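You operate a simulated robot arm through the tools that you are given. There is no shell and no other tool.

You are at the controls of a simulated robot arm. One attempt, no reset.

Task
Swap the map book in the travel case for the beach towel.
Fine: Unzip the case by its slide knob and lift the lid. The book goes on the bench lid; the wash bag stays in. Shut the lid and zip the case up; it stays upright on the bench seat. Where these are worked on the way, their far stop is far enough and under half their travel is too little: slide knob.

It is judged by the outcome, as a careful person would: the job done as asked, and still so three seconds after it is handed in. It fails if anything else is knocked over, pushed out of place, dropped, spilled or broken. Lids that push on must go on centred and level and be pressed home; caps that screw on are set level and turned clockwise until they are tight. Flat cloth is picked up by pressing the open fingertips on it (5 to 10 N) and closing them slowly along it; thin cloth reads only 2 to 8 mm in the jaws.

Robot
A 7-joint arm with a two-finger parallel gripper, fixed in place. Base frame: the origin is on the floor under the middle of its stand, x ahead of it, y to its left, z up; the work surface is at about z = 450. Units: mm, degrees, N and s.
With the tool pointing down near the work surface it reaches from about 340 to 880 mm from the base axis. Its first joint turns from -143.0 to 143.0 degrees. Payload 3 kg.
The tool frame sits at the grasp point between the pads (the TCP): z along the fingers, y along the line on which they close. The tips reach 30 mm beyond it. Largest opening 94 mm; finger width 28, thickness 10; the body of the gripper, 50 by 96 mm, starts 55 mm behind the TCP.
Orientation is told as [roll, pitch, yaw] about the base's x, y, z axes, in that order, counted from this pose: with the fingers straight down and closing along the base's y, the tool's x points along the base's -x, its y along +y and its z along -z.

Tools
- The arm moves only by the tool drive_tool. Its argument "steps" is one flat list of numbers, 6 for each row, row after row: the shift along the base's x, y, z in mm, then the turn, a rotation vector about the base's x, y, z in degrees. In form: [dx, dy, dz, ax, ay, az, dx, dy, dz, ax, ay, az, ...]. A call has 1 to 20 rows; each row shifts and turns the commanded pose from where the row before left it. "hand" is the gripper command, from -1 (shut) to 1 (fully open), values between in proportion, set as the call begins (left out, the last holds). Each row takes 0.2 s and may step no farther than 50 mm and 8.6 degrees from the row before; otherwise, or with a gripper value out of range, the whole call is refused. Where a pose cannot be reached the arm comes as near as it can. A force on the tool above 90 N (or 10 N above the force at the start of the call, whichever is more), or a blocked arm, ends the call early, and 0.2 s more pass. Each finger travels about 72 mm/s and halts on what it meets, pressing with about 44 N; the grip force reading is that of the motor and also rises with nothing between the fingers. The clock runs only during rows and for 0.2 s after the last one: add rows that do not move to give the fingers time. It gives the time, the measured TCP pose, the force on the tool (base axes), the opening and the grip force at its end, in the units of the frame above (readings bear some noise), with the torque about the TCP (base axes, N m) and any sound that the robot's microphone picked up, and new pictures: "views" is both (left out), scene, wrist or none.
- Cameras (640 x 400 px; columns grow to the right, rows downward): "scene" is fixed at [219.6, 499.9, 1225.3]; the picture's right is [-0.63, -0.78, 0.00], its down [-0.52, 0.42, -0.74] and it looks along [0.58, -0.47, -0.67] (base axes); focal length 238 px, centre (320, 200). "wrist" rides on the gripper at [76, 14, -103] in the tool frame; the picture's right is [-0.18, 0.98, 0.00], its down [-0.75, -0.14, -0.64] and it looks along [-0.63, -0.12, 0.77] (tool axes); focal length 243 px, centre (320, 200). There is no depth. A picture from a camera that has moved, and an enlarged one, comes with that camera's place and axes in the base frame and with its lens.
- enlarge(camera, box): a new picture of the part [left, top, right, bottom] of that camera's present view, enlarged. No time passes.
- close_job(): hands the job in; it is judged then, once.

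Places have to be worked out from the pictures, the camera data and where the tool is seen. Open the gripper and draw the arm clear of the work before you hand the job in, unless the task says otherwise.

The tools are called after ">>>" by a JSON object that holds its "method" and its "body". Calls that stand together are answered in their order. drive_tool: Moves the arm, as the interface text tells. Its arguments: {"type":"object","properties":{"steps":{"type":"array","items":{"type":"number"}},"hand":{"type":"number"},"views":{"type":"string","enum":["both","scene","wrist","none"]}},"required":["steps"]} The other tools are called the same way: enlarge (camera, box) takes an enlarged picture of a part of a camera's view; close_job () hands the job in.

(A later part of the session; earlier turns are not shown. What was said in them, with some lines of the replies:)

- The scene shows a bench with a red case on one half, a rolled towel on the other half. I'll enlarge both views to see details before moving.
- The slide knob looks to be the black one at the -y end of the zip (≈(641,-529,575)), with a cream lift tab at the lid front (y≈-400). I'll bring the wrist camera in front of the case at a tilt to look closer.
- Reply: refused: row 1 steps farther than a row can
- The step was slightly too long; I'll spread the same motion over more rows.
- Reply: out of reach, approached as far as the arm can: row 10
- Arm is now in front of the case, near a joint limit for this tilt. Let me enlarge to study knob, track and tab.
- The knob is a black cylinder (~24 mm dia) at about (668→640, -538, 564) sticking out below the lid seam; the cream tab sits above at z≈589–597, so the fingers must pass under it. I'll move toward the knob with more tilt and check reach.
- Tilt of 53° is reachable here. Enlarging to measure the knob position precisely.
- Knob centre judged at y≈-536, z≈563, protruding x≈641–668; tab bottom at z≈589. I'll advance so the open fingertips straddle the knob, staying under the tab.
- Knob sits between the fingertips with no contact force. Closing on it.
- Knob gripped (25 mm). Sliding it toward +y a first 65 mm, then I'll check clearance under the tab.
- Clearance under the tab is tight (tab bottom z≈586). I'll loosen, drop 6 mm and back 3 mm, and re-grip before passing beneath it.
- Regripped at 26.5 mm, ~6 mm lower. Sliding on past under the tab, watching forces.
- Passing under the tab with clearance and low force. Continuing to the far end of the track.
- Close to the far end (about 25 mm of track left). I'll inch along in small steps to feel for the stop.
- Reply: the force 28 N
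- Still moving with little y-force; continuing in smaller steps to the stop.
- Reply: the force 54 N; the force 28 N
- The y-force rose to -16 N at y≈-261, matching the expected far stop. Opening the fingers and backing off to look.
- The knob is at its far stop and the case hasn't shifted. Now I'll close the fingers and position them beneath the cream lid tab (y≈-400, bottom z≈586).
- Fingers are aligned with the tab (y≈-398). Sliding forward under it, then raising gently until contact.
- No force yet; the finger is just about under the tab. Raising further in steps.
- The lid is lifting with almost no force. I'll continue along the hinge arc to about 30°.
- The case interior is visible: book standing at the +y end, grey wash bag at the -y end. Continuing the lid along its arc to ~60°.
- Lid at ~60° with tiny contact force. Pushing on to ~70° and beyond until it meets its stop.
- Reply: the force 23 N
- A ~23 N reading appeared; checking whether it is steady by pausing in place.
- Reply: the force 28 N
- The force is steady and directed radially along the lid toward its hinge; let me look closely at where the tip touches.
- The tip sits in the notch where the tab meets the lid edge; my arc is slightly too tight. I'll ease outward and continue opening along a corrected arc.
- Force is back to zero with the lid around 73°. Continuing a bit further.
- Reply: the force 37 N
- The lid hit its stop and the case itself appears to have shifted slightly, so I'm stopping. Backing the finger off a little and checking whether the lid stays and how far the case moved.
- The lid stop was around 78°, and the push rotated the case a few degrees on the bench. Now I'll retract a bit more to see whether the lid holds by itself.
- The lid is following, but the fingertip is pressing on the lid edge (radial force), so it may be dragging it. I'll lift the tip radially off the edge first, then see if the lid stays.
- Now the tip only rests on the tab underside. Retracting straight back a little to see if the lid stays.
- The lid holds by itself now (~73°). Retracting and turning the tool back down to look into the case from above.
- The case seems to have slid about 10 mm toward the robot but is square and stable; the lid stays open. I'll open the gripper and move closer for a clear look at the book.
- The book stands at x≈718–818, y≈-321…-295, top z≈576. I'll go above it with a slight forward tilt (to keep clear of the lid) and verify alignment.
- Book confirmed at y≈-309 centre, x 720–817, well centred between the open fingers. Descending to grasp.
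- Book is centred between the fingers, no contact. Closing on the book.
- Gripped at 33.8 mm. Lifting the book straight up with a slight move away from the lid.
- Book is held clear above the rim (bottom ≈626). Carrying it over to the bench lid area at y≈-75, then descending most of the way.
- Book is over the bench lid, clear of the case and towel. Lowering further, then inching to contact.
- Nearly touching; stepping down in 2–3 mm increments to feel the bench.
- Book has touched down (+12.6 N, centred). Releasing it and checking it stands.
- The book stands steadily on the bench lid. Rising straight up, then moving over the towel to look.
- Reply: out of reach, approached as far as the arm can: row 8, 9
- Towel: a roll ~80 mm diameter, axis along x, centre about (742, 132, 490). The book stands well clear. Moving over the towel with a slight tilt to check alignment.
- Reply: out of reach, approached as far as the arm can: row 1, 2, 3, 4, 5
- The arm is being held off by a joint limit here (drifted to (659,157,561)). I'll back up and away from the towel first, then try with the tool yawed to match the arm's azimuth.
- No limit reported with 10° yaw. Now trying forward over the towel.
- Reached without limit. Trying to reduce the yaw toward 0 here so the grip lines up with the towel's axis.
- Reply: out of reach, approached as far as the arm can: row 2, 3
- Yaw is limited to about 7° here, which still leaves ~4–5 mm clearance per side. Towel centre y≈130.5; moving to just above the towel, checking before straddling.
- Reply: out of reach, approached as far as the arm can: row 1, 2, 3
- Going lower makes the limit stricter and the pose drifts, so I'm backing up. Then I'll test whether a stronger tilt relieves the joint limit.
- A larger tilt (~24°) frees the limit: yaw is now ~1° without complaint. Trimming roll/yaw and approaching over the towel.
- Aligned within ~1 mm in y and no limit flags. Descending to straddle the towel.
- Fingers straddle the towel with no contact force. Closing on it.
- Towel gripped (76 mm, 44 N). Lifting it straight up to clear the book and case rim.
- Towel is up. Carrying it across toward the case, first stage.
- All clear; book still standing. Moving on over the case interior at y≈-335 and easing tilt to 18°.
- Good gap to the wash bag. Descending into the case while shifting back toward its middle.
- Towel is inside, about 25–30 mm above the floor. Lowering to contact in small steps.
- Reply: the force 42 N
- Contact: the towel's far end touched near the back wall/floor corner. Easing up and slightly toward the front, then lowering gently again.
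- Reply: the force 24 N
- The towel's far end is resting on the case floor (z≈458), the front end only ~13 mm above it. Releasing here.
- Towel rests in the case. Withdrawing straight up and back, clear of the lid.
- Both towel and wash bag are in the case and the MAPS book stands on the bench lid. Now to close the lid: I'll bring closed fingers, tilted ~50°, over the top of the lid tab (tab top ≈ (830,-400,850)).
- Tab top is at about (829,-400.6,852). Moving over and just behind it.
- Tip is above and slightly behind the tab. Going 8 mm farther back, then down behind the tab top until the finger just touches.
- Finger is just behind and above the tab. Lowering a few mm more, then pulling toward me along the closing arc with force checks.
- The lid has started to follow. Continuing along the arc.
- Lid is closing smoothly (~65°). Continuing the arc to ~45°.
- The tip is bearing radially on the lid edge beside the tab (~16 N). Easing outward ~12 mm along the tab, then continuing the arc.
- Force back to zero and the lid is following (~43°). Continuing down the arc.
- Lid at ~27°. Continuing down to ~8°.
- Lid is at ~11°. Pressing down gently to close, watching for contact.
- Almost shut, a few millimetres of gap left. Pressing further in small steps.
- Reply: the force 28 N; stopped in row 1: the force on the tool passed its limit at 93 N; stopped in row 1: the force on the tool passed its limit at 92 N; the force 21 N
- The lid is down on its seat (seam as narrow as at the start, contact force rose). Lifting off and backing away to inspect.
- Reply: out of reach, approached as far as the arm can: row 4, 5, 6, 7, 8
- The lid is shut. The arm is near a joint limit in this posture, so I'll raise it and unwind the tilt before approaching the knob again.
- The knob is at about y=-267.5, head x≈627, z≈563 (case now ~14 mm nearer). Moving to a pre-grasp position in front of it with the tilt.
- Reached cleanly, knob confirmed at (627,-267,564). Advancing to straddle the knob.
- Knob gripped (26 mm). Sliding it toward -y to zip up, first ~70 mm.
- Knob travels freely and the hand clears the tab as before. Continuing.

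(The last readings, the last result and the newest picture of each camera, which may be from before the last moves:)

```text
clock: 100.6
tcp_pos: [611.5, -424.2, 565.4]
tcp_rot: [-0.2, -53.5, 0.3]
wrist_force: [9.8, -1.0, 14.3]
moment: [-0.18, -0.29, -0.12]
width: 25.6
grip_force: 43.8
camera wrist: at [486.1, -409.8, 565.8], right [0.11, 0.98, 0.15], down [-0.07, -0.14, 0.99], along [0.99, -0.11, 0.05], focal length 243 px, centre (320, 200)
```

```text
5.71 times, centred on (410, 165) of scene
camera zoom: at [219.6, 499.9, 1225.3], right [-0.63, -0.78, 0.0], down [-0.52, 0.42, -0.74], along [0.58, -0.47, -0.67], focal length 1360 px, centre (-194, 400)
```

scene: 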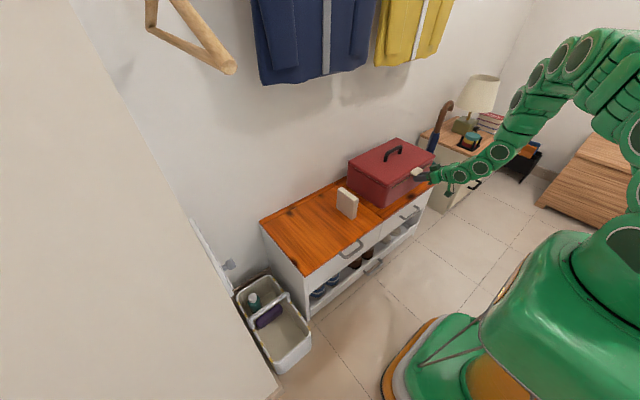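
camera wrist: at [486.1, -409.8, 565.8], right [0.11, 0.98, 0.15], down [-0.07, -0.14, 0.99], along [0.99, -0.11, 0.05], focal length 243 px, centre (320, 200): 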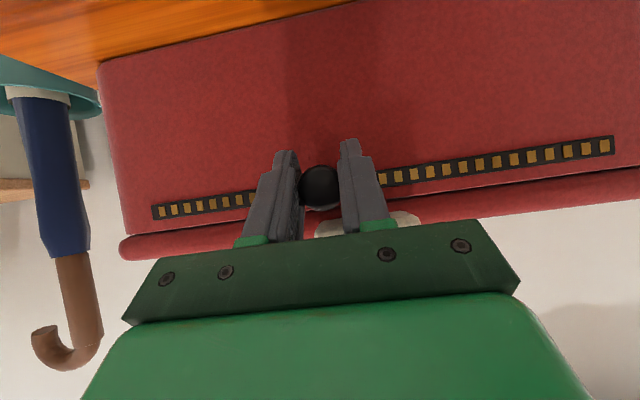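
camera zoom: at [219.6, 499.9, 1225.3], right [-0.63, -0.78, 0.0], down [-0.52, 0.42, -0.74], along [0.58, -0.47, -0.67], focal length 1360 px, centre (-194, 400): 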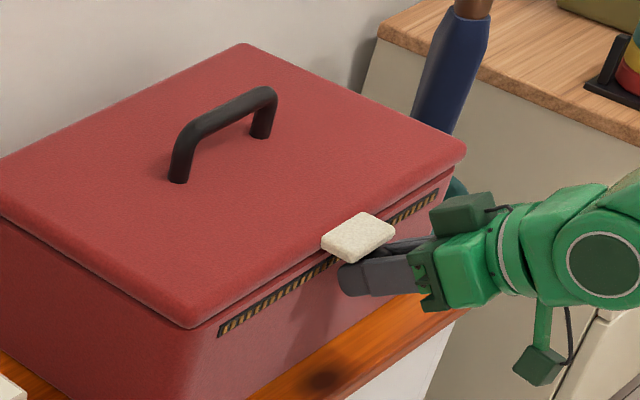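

Past the tab already. Continuing toward the closed end.

>>> {"method": "drive_tool", "body": {"steps": [0, -15, 0, 0, 0, 0, 0, -15, 0, 0, 0, 0, 0, -15, 0, 0, 0, 0, 0, -15, 0, 0, 0, 0, 0, -15, 0, 0, 0, 0, 0, -12, 0, 0, 0, 0], "hand": -1, "views": "wrist"}}

>>> {"method": "enlarge", "body": {"camera": "wrist", "box": [180, 80, 440, 260]}}

```text
clock: 102.0
tcp_pos: [614.0, -511.4, 565.5]
tcp_rot: [-0.1, -53.6, 0.2]
wrist_force: [-21.2, -0.4, 57.9]
moment: [-0.06, -0.7, -0.18]
width: 25.6
grip_force: 43.8
camera wrist: at [486.9, -496.4, 565.6], right [0.11, 0.98, 0.15], down [-0.07, -0.14, 0.99], along [0.99, -0.11, 0.05], focal length 243 px, centre (320, 200)
```

wrist: 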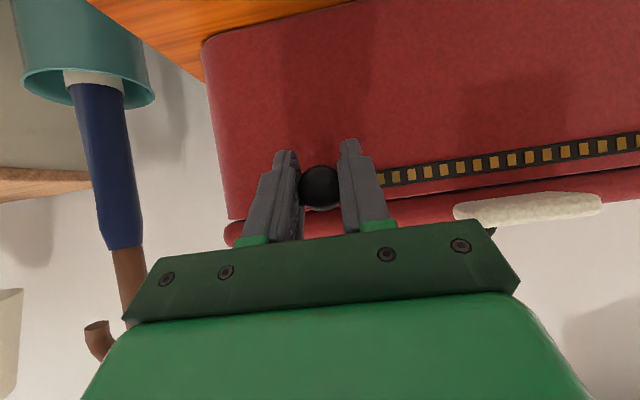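

```text
2.22 times, centred on (310, 170) of wrist
camera zoom: at [486.9, -496.4, 565.6], right [0.11, 0.98, 0.15], down [-0.07, -0.14, 0.99], along [0.99, -0.11, 0.05], focal length 539 px, centre (342, 267)
```

zoom: 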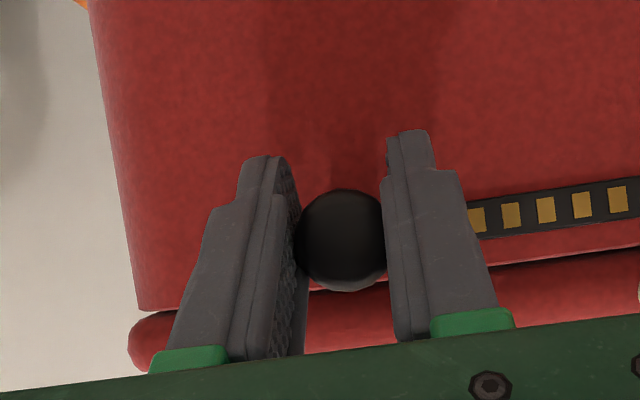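

A vertical load (58 N) has built up in the grip. I'll release momentarily to relax it, then re-grip and finish the last ~27 mm.

>>> {"method": "drive_tool", "body": {"steps": [0, 0, 0, 0, 0, 0, 0, 0, 0, 0, 0, 0, 0, 0, 0, 0, 0, 0], "hand": -0.25, "views": "wrist"}}

>>> {"method": "drive_tool", "body": {"steps": [0, 0, 0, 0, 0, 0, 0, 0, 0, 0, 0, 0, 0, 0, 0, 0, 0, 0], "hand": -1, "views": "none"}}

```text
clock: 102.8
tcp_pos: [615.3, -508.8, 563.6]
tcp_rot: [0.1, -53.4, 0.2]
wrist_force: [0.0, 0.5, -0.4]
moment: [0.03, 0.0, -0.02]
width: 35.3
grip_force: 0.0
camera wrist: at [486.8, -495.3, 564.2], right [0.11, 0.98, 0.15], down [-0.06, -0.14, 0.99], along [0.99, -0.11, 0.05], focal length 243 px, centre (320, 200)
```

wrist: 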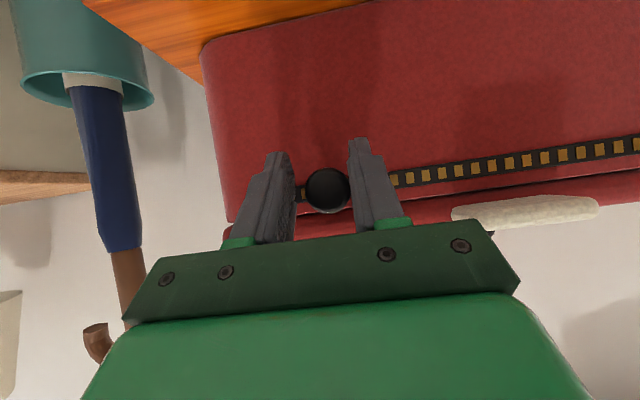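

```text
clock: 103.6
tcp_pos: [613.9, -509.0, 563.8]
tcp_rot: [0.0, -53.3, 0.3]
wrist_force: [-0.5, 0.6, 0.1]
moment: [-0.01, 0.06, 0.02]
width: 27.4
grip_force: 44.1
```

Load relaxed and re-gripped. Sliding the remaining distance in small steps to feel the stop.

>>> {"method": "drive_tool", "body": {"steps": [0, -7, 0, 0, 0, 0, 0, -7, 0, 0, 0, 0, 0, -5, 0, 0, 0, 0], "hand": -1, "views": "none"}}

>>> {"method": "drive_tool", "body": {"steps": [0, -4, 0, 0, 0, 0], "hand": -1, "views": "wrist"}}

```text
clock: 104.4
tcp_pos: [614.7, -527.4, 564.6]
tcp_rot: [-0.1, -53.5, 0.3]
wrist_force: [-2.5, 0.0, 0.8]
moment: [-0.02, 0.0, 0.04]
width: 26.4
grip_force: 44.3
```

```text
clock: 104.8
tcp_pos: [614.6, -532.2, 565.3]
tcp_rot: [-0.1, -53.4, 0.3]
wrist_force: [-3.2, -0.6, 5.6]
moment: [-0.06, -0.17, 0.06]
width: 26.1
grip_force: 44.2
camera wrist: at [486.9, -519.1, 565.2], right [0.1, 0.98, 0.15], down [-0.07, -0.14, 0.99], along [0.99, -0.11, 0.05], focal length 243 px, centre (320, 200)
```

wrist: 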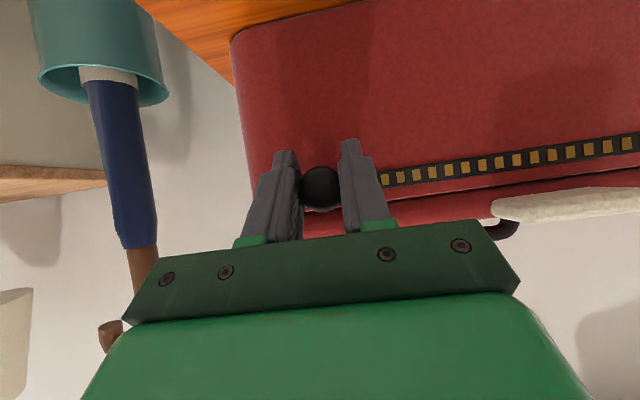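

Close to the end position; two or three more small steps until the stop is felt.

>>> {"method": "drive_tool", "body": {"steps": [0, -3, 0, 0, 0, 0], "hand": -1, "views": "none"}}

>>> {"method": "drive_tool", "body": {"steps": [0, -3, 0, 0, 0, 0], "hand": -1, "views": "none"}}

```text
clock: 105.2
tcp_pos: [614.2, -535.4, 565.8]
tcp_rot: [0.0, -53.4, 0.3]
wrist_force: [-0.3, -0.2, 5.6]
moment: [-0.01, -0.11, 0.05]
width: 25.8
grip_force: 44.2
```

```text
clock: 105.6
tcp_pos: [614.6, -537.5, 565.9]
tcp_rot: [0.0, -53.6, 0.4]
wrist_force: [-10.1, 10.9, 21.2]
moment: [-0.08, -0.35, 0.15]
width: 26.1
grip_force: 43.6
```

The stop is beginning to be felt (+10.9 N at y≈-537.5). One more 2 mm nudge to make sure it's home.

>>> {"method": "drive_tool", "body": {"steps": [0, -2, 0, 0, 0, 0], "hand": -1, "views": "wrist"}}

>>> {"method": "enlarge", "body": {"camera": "wrist", "box": [180, 80, 440, 260]}}

```text
clock: 106.0
tcp_pos: [614.4, -538.4, 563.9]
tcp_rot: [0.0, -53.5, 0.5]
wrist_force: [-4.4, 18.6, 30.1]
moment: [-0.05, -0.34, 0.34]
width: 26.0
grip_force: 44.3
camera wrist: at [487.4, -525.4, 565.2], right [0.1, 0.98, 0.15], down [-0.07, -0.14, 0.99], along [0.99, -0.11, 0.05], focal length 243 px, centre (320, 200)
```

wrist: 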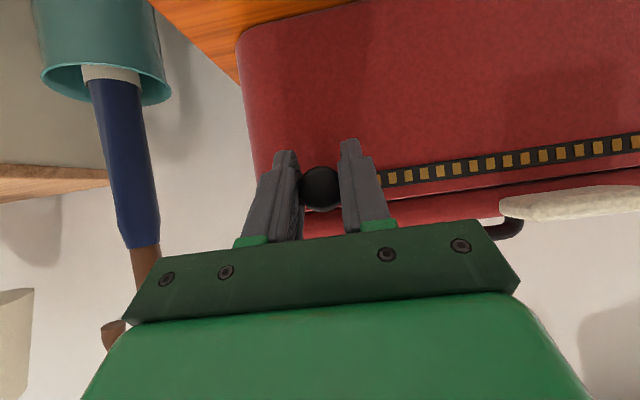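

```text
2.22 times, centred on (310, 170) of wrist
camera zoom: at [487.4, -525.4, 565.2], right [0.1, 0.98, 0.15], down [-0.07, -0.14, 0.99], along [0.99, -0.11, 0.05], focal length 539 px, centre (342, 267)
```

zoom: 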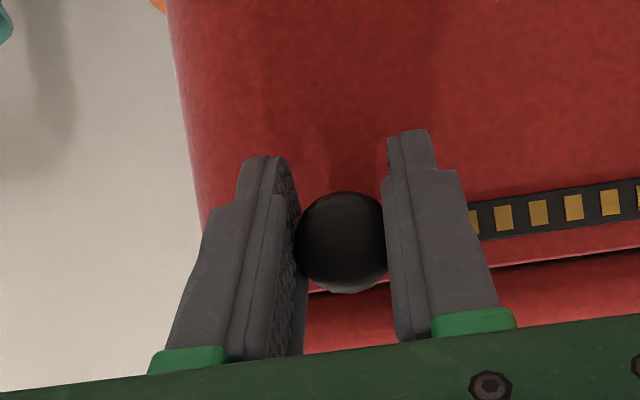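

Firm stop felt (+18.6 N). Releasing the knob and backing off.

>>> {"method": "drive_tool", "body": {"steps": [0, 0, 0, 0, 0, 0, 0, 0, 0, 0, 0, 0, 0, 0, 0, 0, 0, 0], "hand": 0.5, "views": "none"}}

>>> {"method": "drive_tool", "body": {"steps": [-16, 0, 12, 0, 0, 0, -16, 0, 12, 0, 0, 0, -16, 0, 15, 0, 2, 0, -10, 5, 20, 0, 4, 0, -5, 10, 25, 0, 6, 0, 0, 10, 30, 0, 6, 0, 0, 10, 30, 0, 6, 0, 0, 0, 0, 0, 0, 0], "hand": 1, "views": "both"}}

>>> {"method": "enlarge", "body": {"camera": "wrist", "box": [160, 20, 480, 220]}}

>>> {"method": "enlarge", "body": {"camera": "scene", "box": [310, 120, 450, 230]}}

```text
clock: 106.8
tcp_pos: [613.3, -539.5, 563.3]
tcp_rot: [0.0, -53.4, 0.4]
wrist_force: [0.0, -0.2, -0.7]
moment: [0.03, -0.02, 0.01]
width: 70.6
grip_force: 0.0
```

```text
clock: 108.6
tcp_pos: [550.6, -504.9, 709.9]
tcp_rot: [0.1, -29.3, 0.1]
wrist_force: [0.2, -0.3, -0.1]
moment: [0.01, 0.01, -0.01]
width: 94.3
grip_force: 0.0
camera wrist: at [434.5, -490.9, 761.4], right [0.16, 0.98, 0.09], down [0.34, -0.14, 0.93], along [0.93, -0.11, -0.36], focal length 243 px, centre (320, 200)
```

scene: 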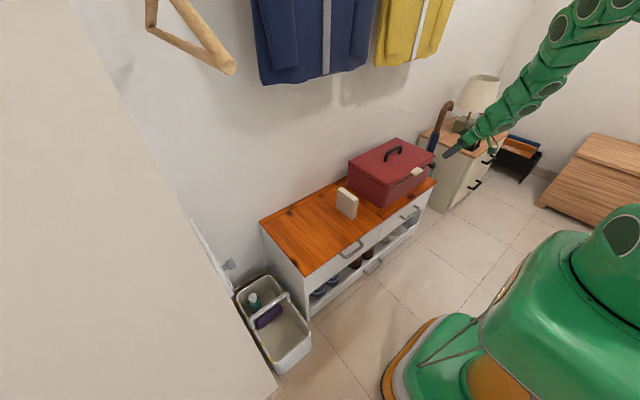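
wrist: 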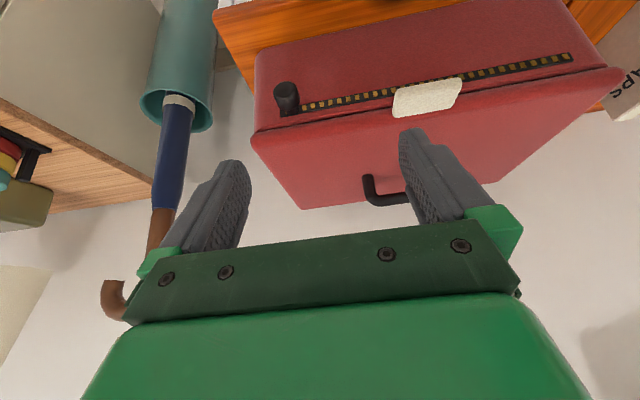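

```text
2.00 times, centred on (320, 120) of wrist
camera zoom: at [434.5, -490.9, 761.4], right [0.16, 0.98, 0.09], down [0.34, -0.14, 0.93], along [0.93, -0.11, -0.36], focal length 485 px, centre (320, 360)
```

zoom: 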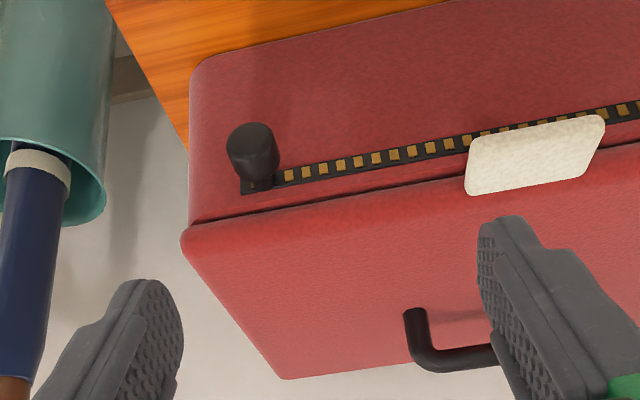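

```text
3.64 times, centred on (380, 175) of scene
camera zoom: at [219.6, 499.9, 1225.3], right [-0.63, -0.78, 0.0], down [-0.52, 0.42, -0.74], along [0.58, -0.47, -0.67], focal length 866 px, centre (102, 291)
```

zoom: 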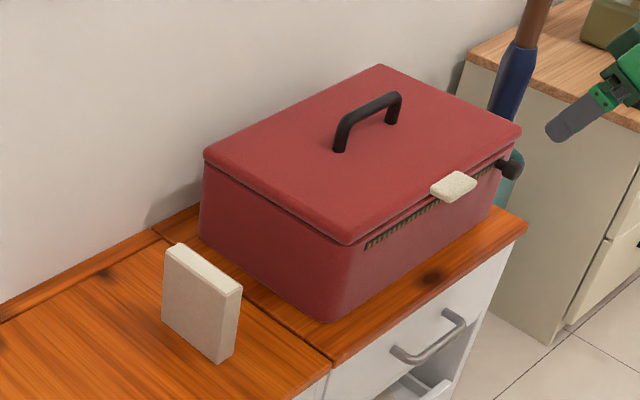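

Zipped: knob at its original end. Checking the lid seam closely and the book before finishing.

>>> {"method": "enlarge", "body": {"camera": "scene", "box": [355, 160, 425, 215]}}

>>> {"method": "enlarge", "body": {"camera": "wrist", "box": [240, 50, 400, 150]}}

>>> {"method": "enlarge", "body": {"camera": "scene", "box": [240, 160, 400, 280]}}

```text
7.27 times, centred on (390, 188) of scene
camera zoom: at [219.6, 499.9, 1225.3], right [-0.63, -0.78, 0.0], down [-0.52, 0.42, -0.74], along [0.58, -0.47, -0.67], focal length 1731 px, centre (-189, 291)
```

zoom: 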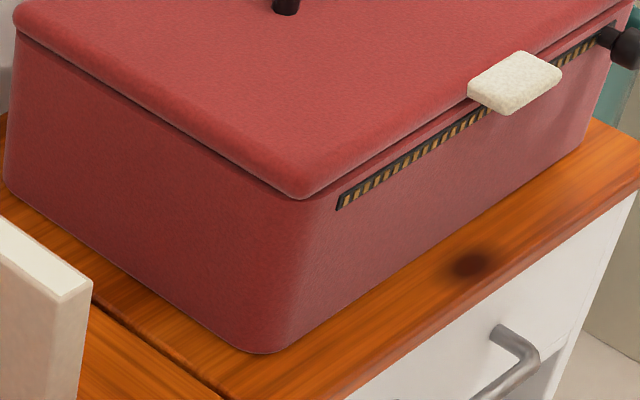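

```text
4.00 times, centred on (320, 100) of wrist
camera zoom: at [434.5, -490.9, 761.4], right [0.16, 0.98, 0.09], down [0.34, -0.14, 0.93], along [0.93, -0.11, -0.36], focal length 970 px, centre (320, 600)
```

zoom: 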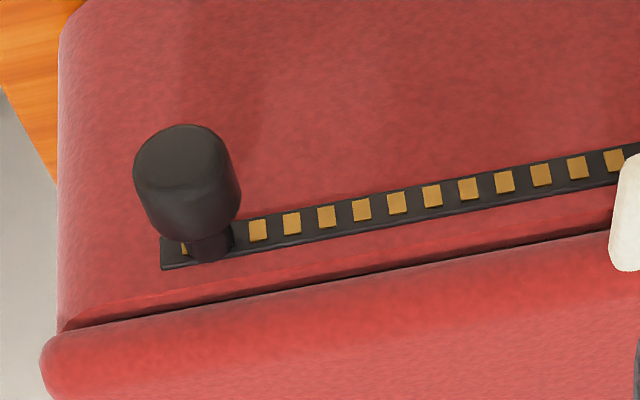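

```text
3.33 times, centred on (320, 220) of scene
camera zoom: at [219.6, 499.9, 1225.3], right [-0.63, -0.78, 0.0], down [-0.52, 0.42, -0.74], along [0.58, -0.47, -0.67], focal length 793 px, centre (320, 133)
```

zoom: 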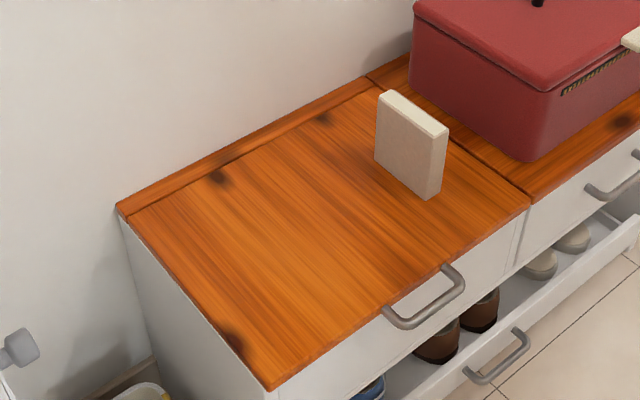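

Everything looks right: lid seated, knob home, book standing on the bench lid, case upright. Drawing the arm up and clear with the gripper open.

>>> {"method": "drive_tool", "body": {"steps": [0, 10, 30, 0, 5, 0, 0, 10, 30, 0, 5, 0, 0, 10, 30, 0, 5, 0, 0, 10, 30, 0, 5, 0, 0, 10, 30, 0, 5, 0, 0, 10, 30, 0, 4, 0, 0, 0, 0, 0, 0, 0, 0, 0, 0, 0, 0, 0, 0, 0, 0, 0, 0, 0], "hand": 1, "views": "both"}}

>>> {"method": "enlarge", "body": {"camera": "scene", "box": [240, 80, 460, 260]}}

```text
clock: 110.6
tcp_pos: [551.8, -443.4, 889.9]
tcp_rot: [0.2, -0.3, 0.1]
wrist_force: [0.3, -0.4, 0.4]
moment: [-0.03, 0.0, 0.03]
width: 94.0
grip_force: 0.1
camera wrist: at [474.6, -430.7, 991.9], right [0.18, 0.98, 0.01], down [0.75, -0.14, 0.65], along [0.64, -0.11, -0.76], focal length 243 px, centre (320, 200)
```

scene: 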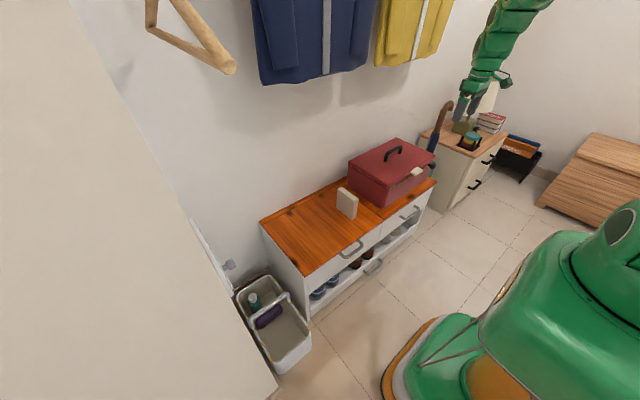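
wrist: 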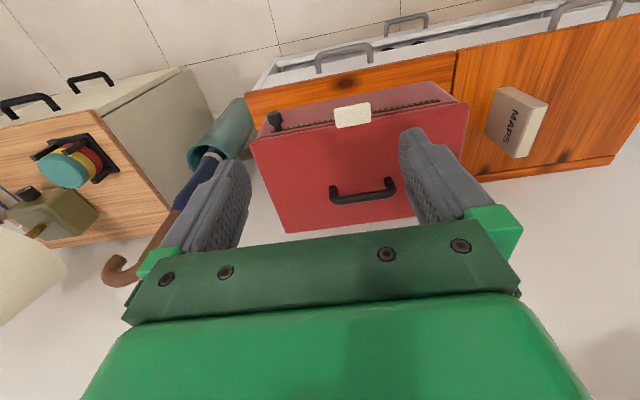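

```text
2.22 times, centred on (350, 170) of scene
camera zoom: at [219.6, 499.9, 1225.3], right [-0.63, -0.78, 0.0], down [-0.52, 0.42, -0.74], along [0.58, -0.47, -0.67], focal length 529 px, centre (253, 267)
```

zoom: 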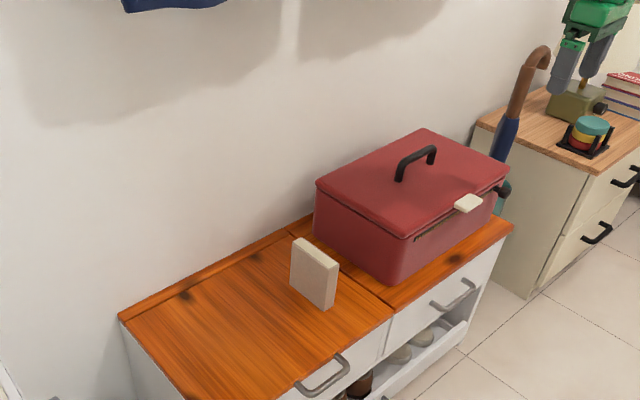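

The case is shut, zipped and upright on the bench seat, with the towel and wash bag inside. The map book stands on the bench lid, the gripper is open and the arm is clear. Handing the job in.

>>> {"method": "close_job", "body": {}}

```text
The job is handed in.
```

I swapped the book for the towel and handed the job in; no verdict has come back yet. The map book is on the bench lid, standing upright rather than lying flat. The towel and the wash bag are in the case.

- **Zip:** I slid the knob to its far stop to open the case. At the end I slid it back until it met the stop, where it started.
- **Lid:** it is shut, and the seam looks as narrow as it did at the start. I pressed it home until the arm's force limit (about 90 N) stopped the move twice; I saw no damage.
- **Case shifted:** while I was opening the lid it hit its stop, and the push moved the case. It now sits about 14 mm closer to the robot than at the start. It is still square and upright on the bench seat, and I left it there.

I saw nothing else knocked over or moved. I handed in with the gripper open and the arm clear of the work.
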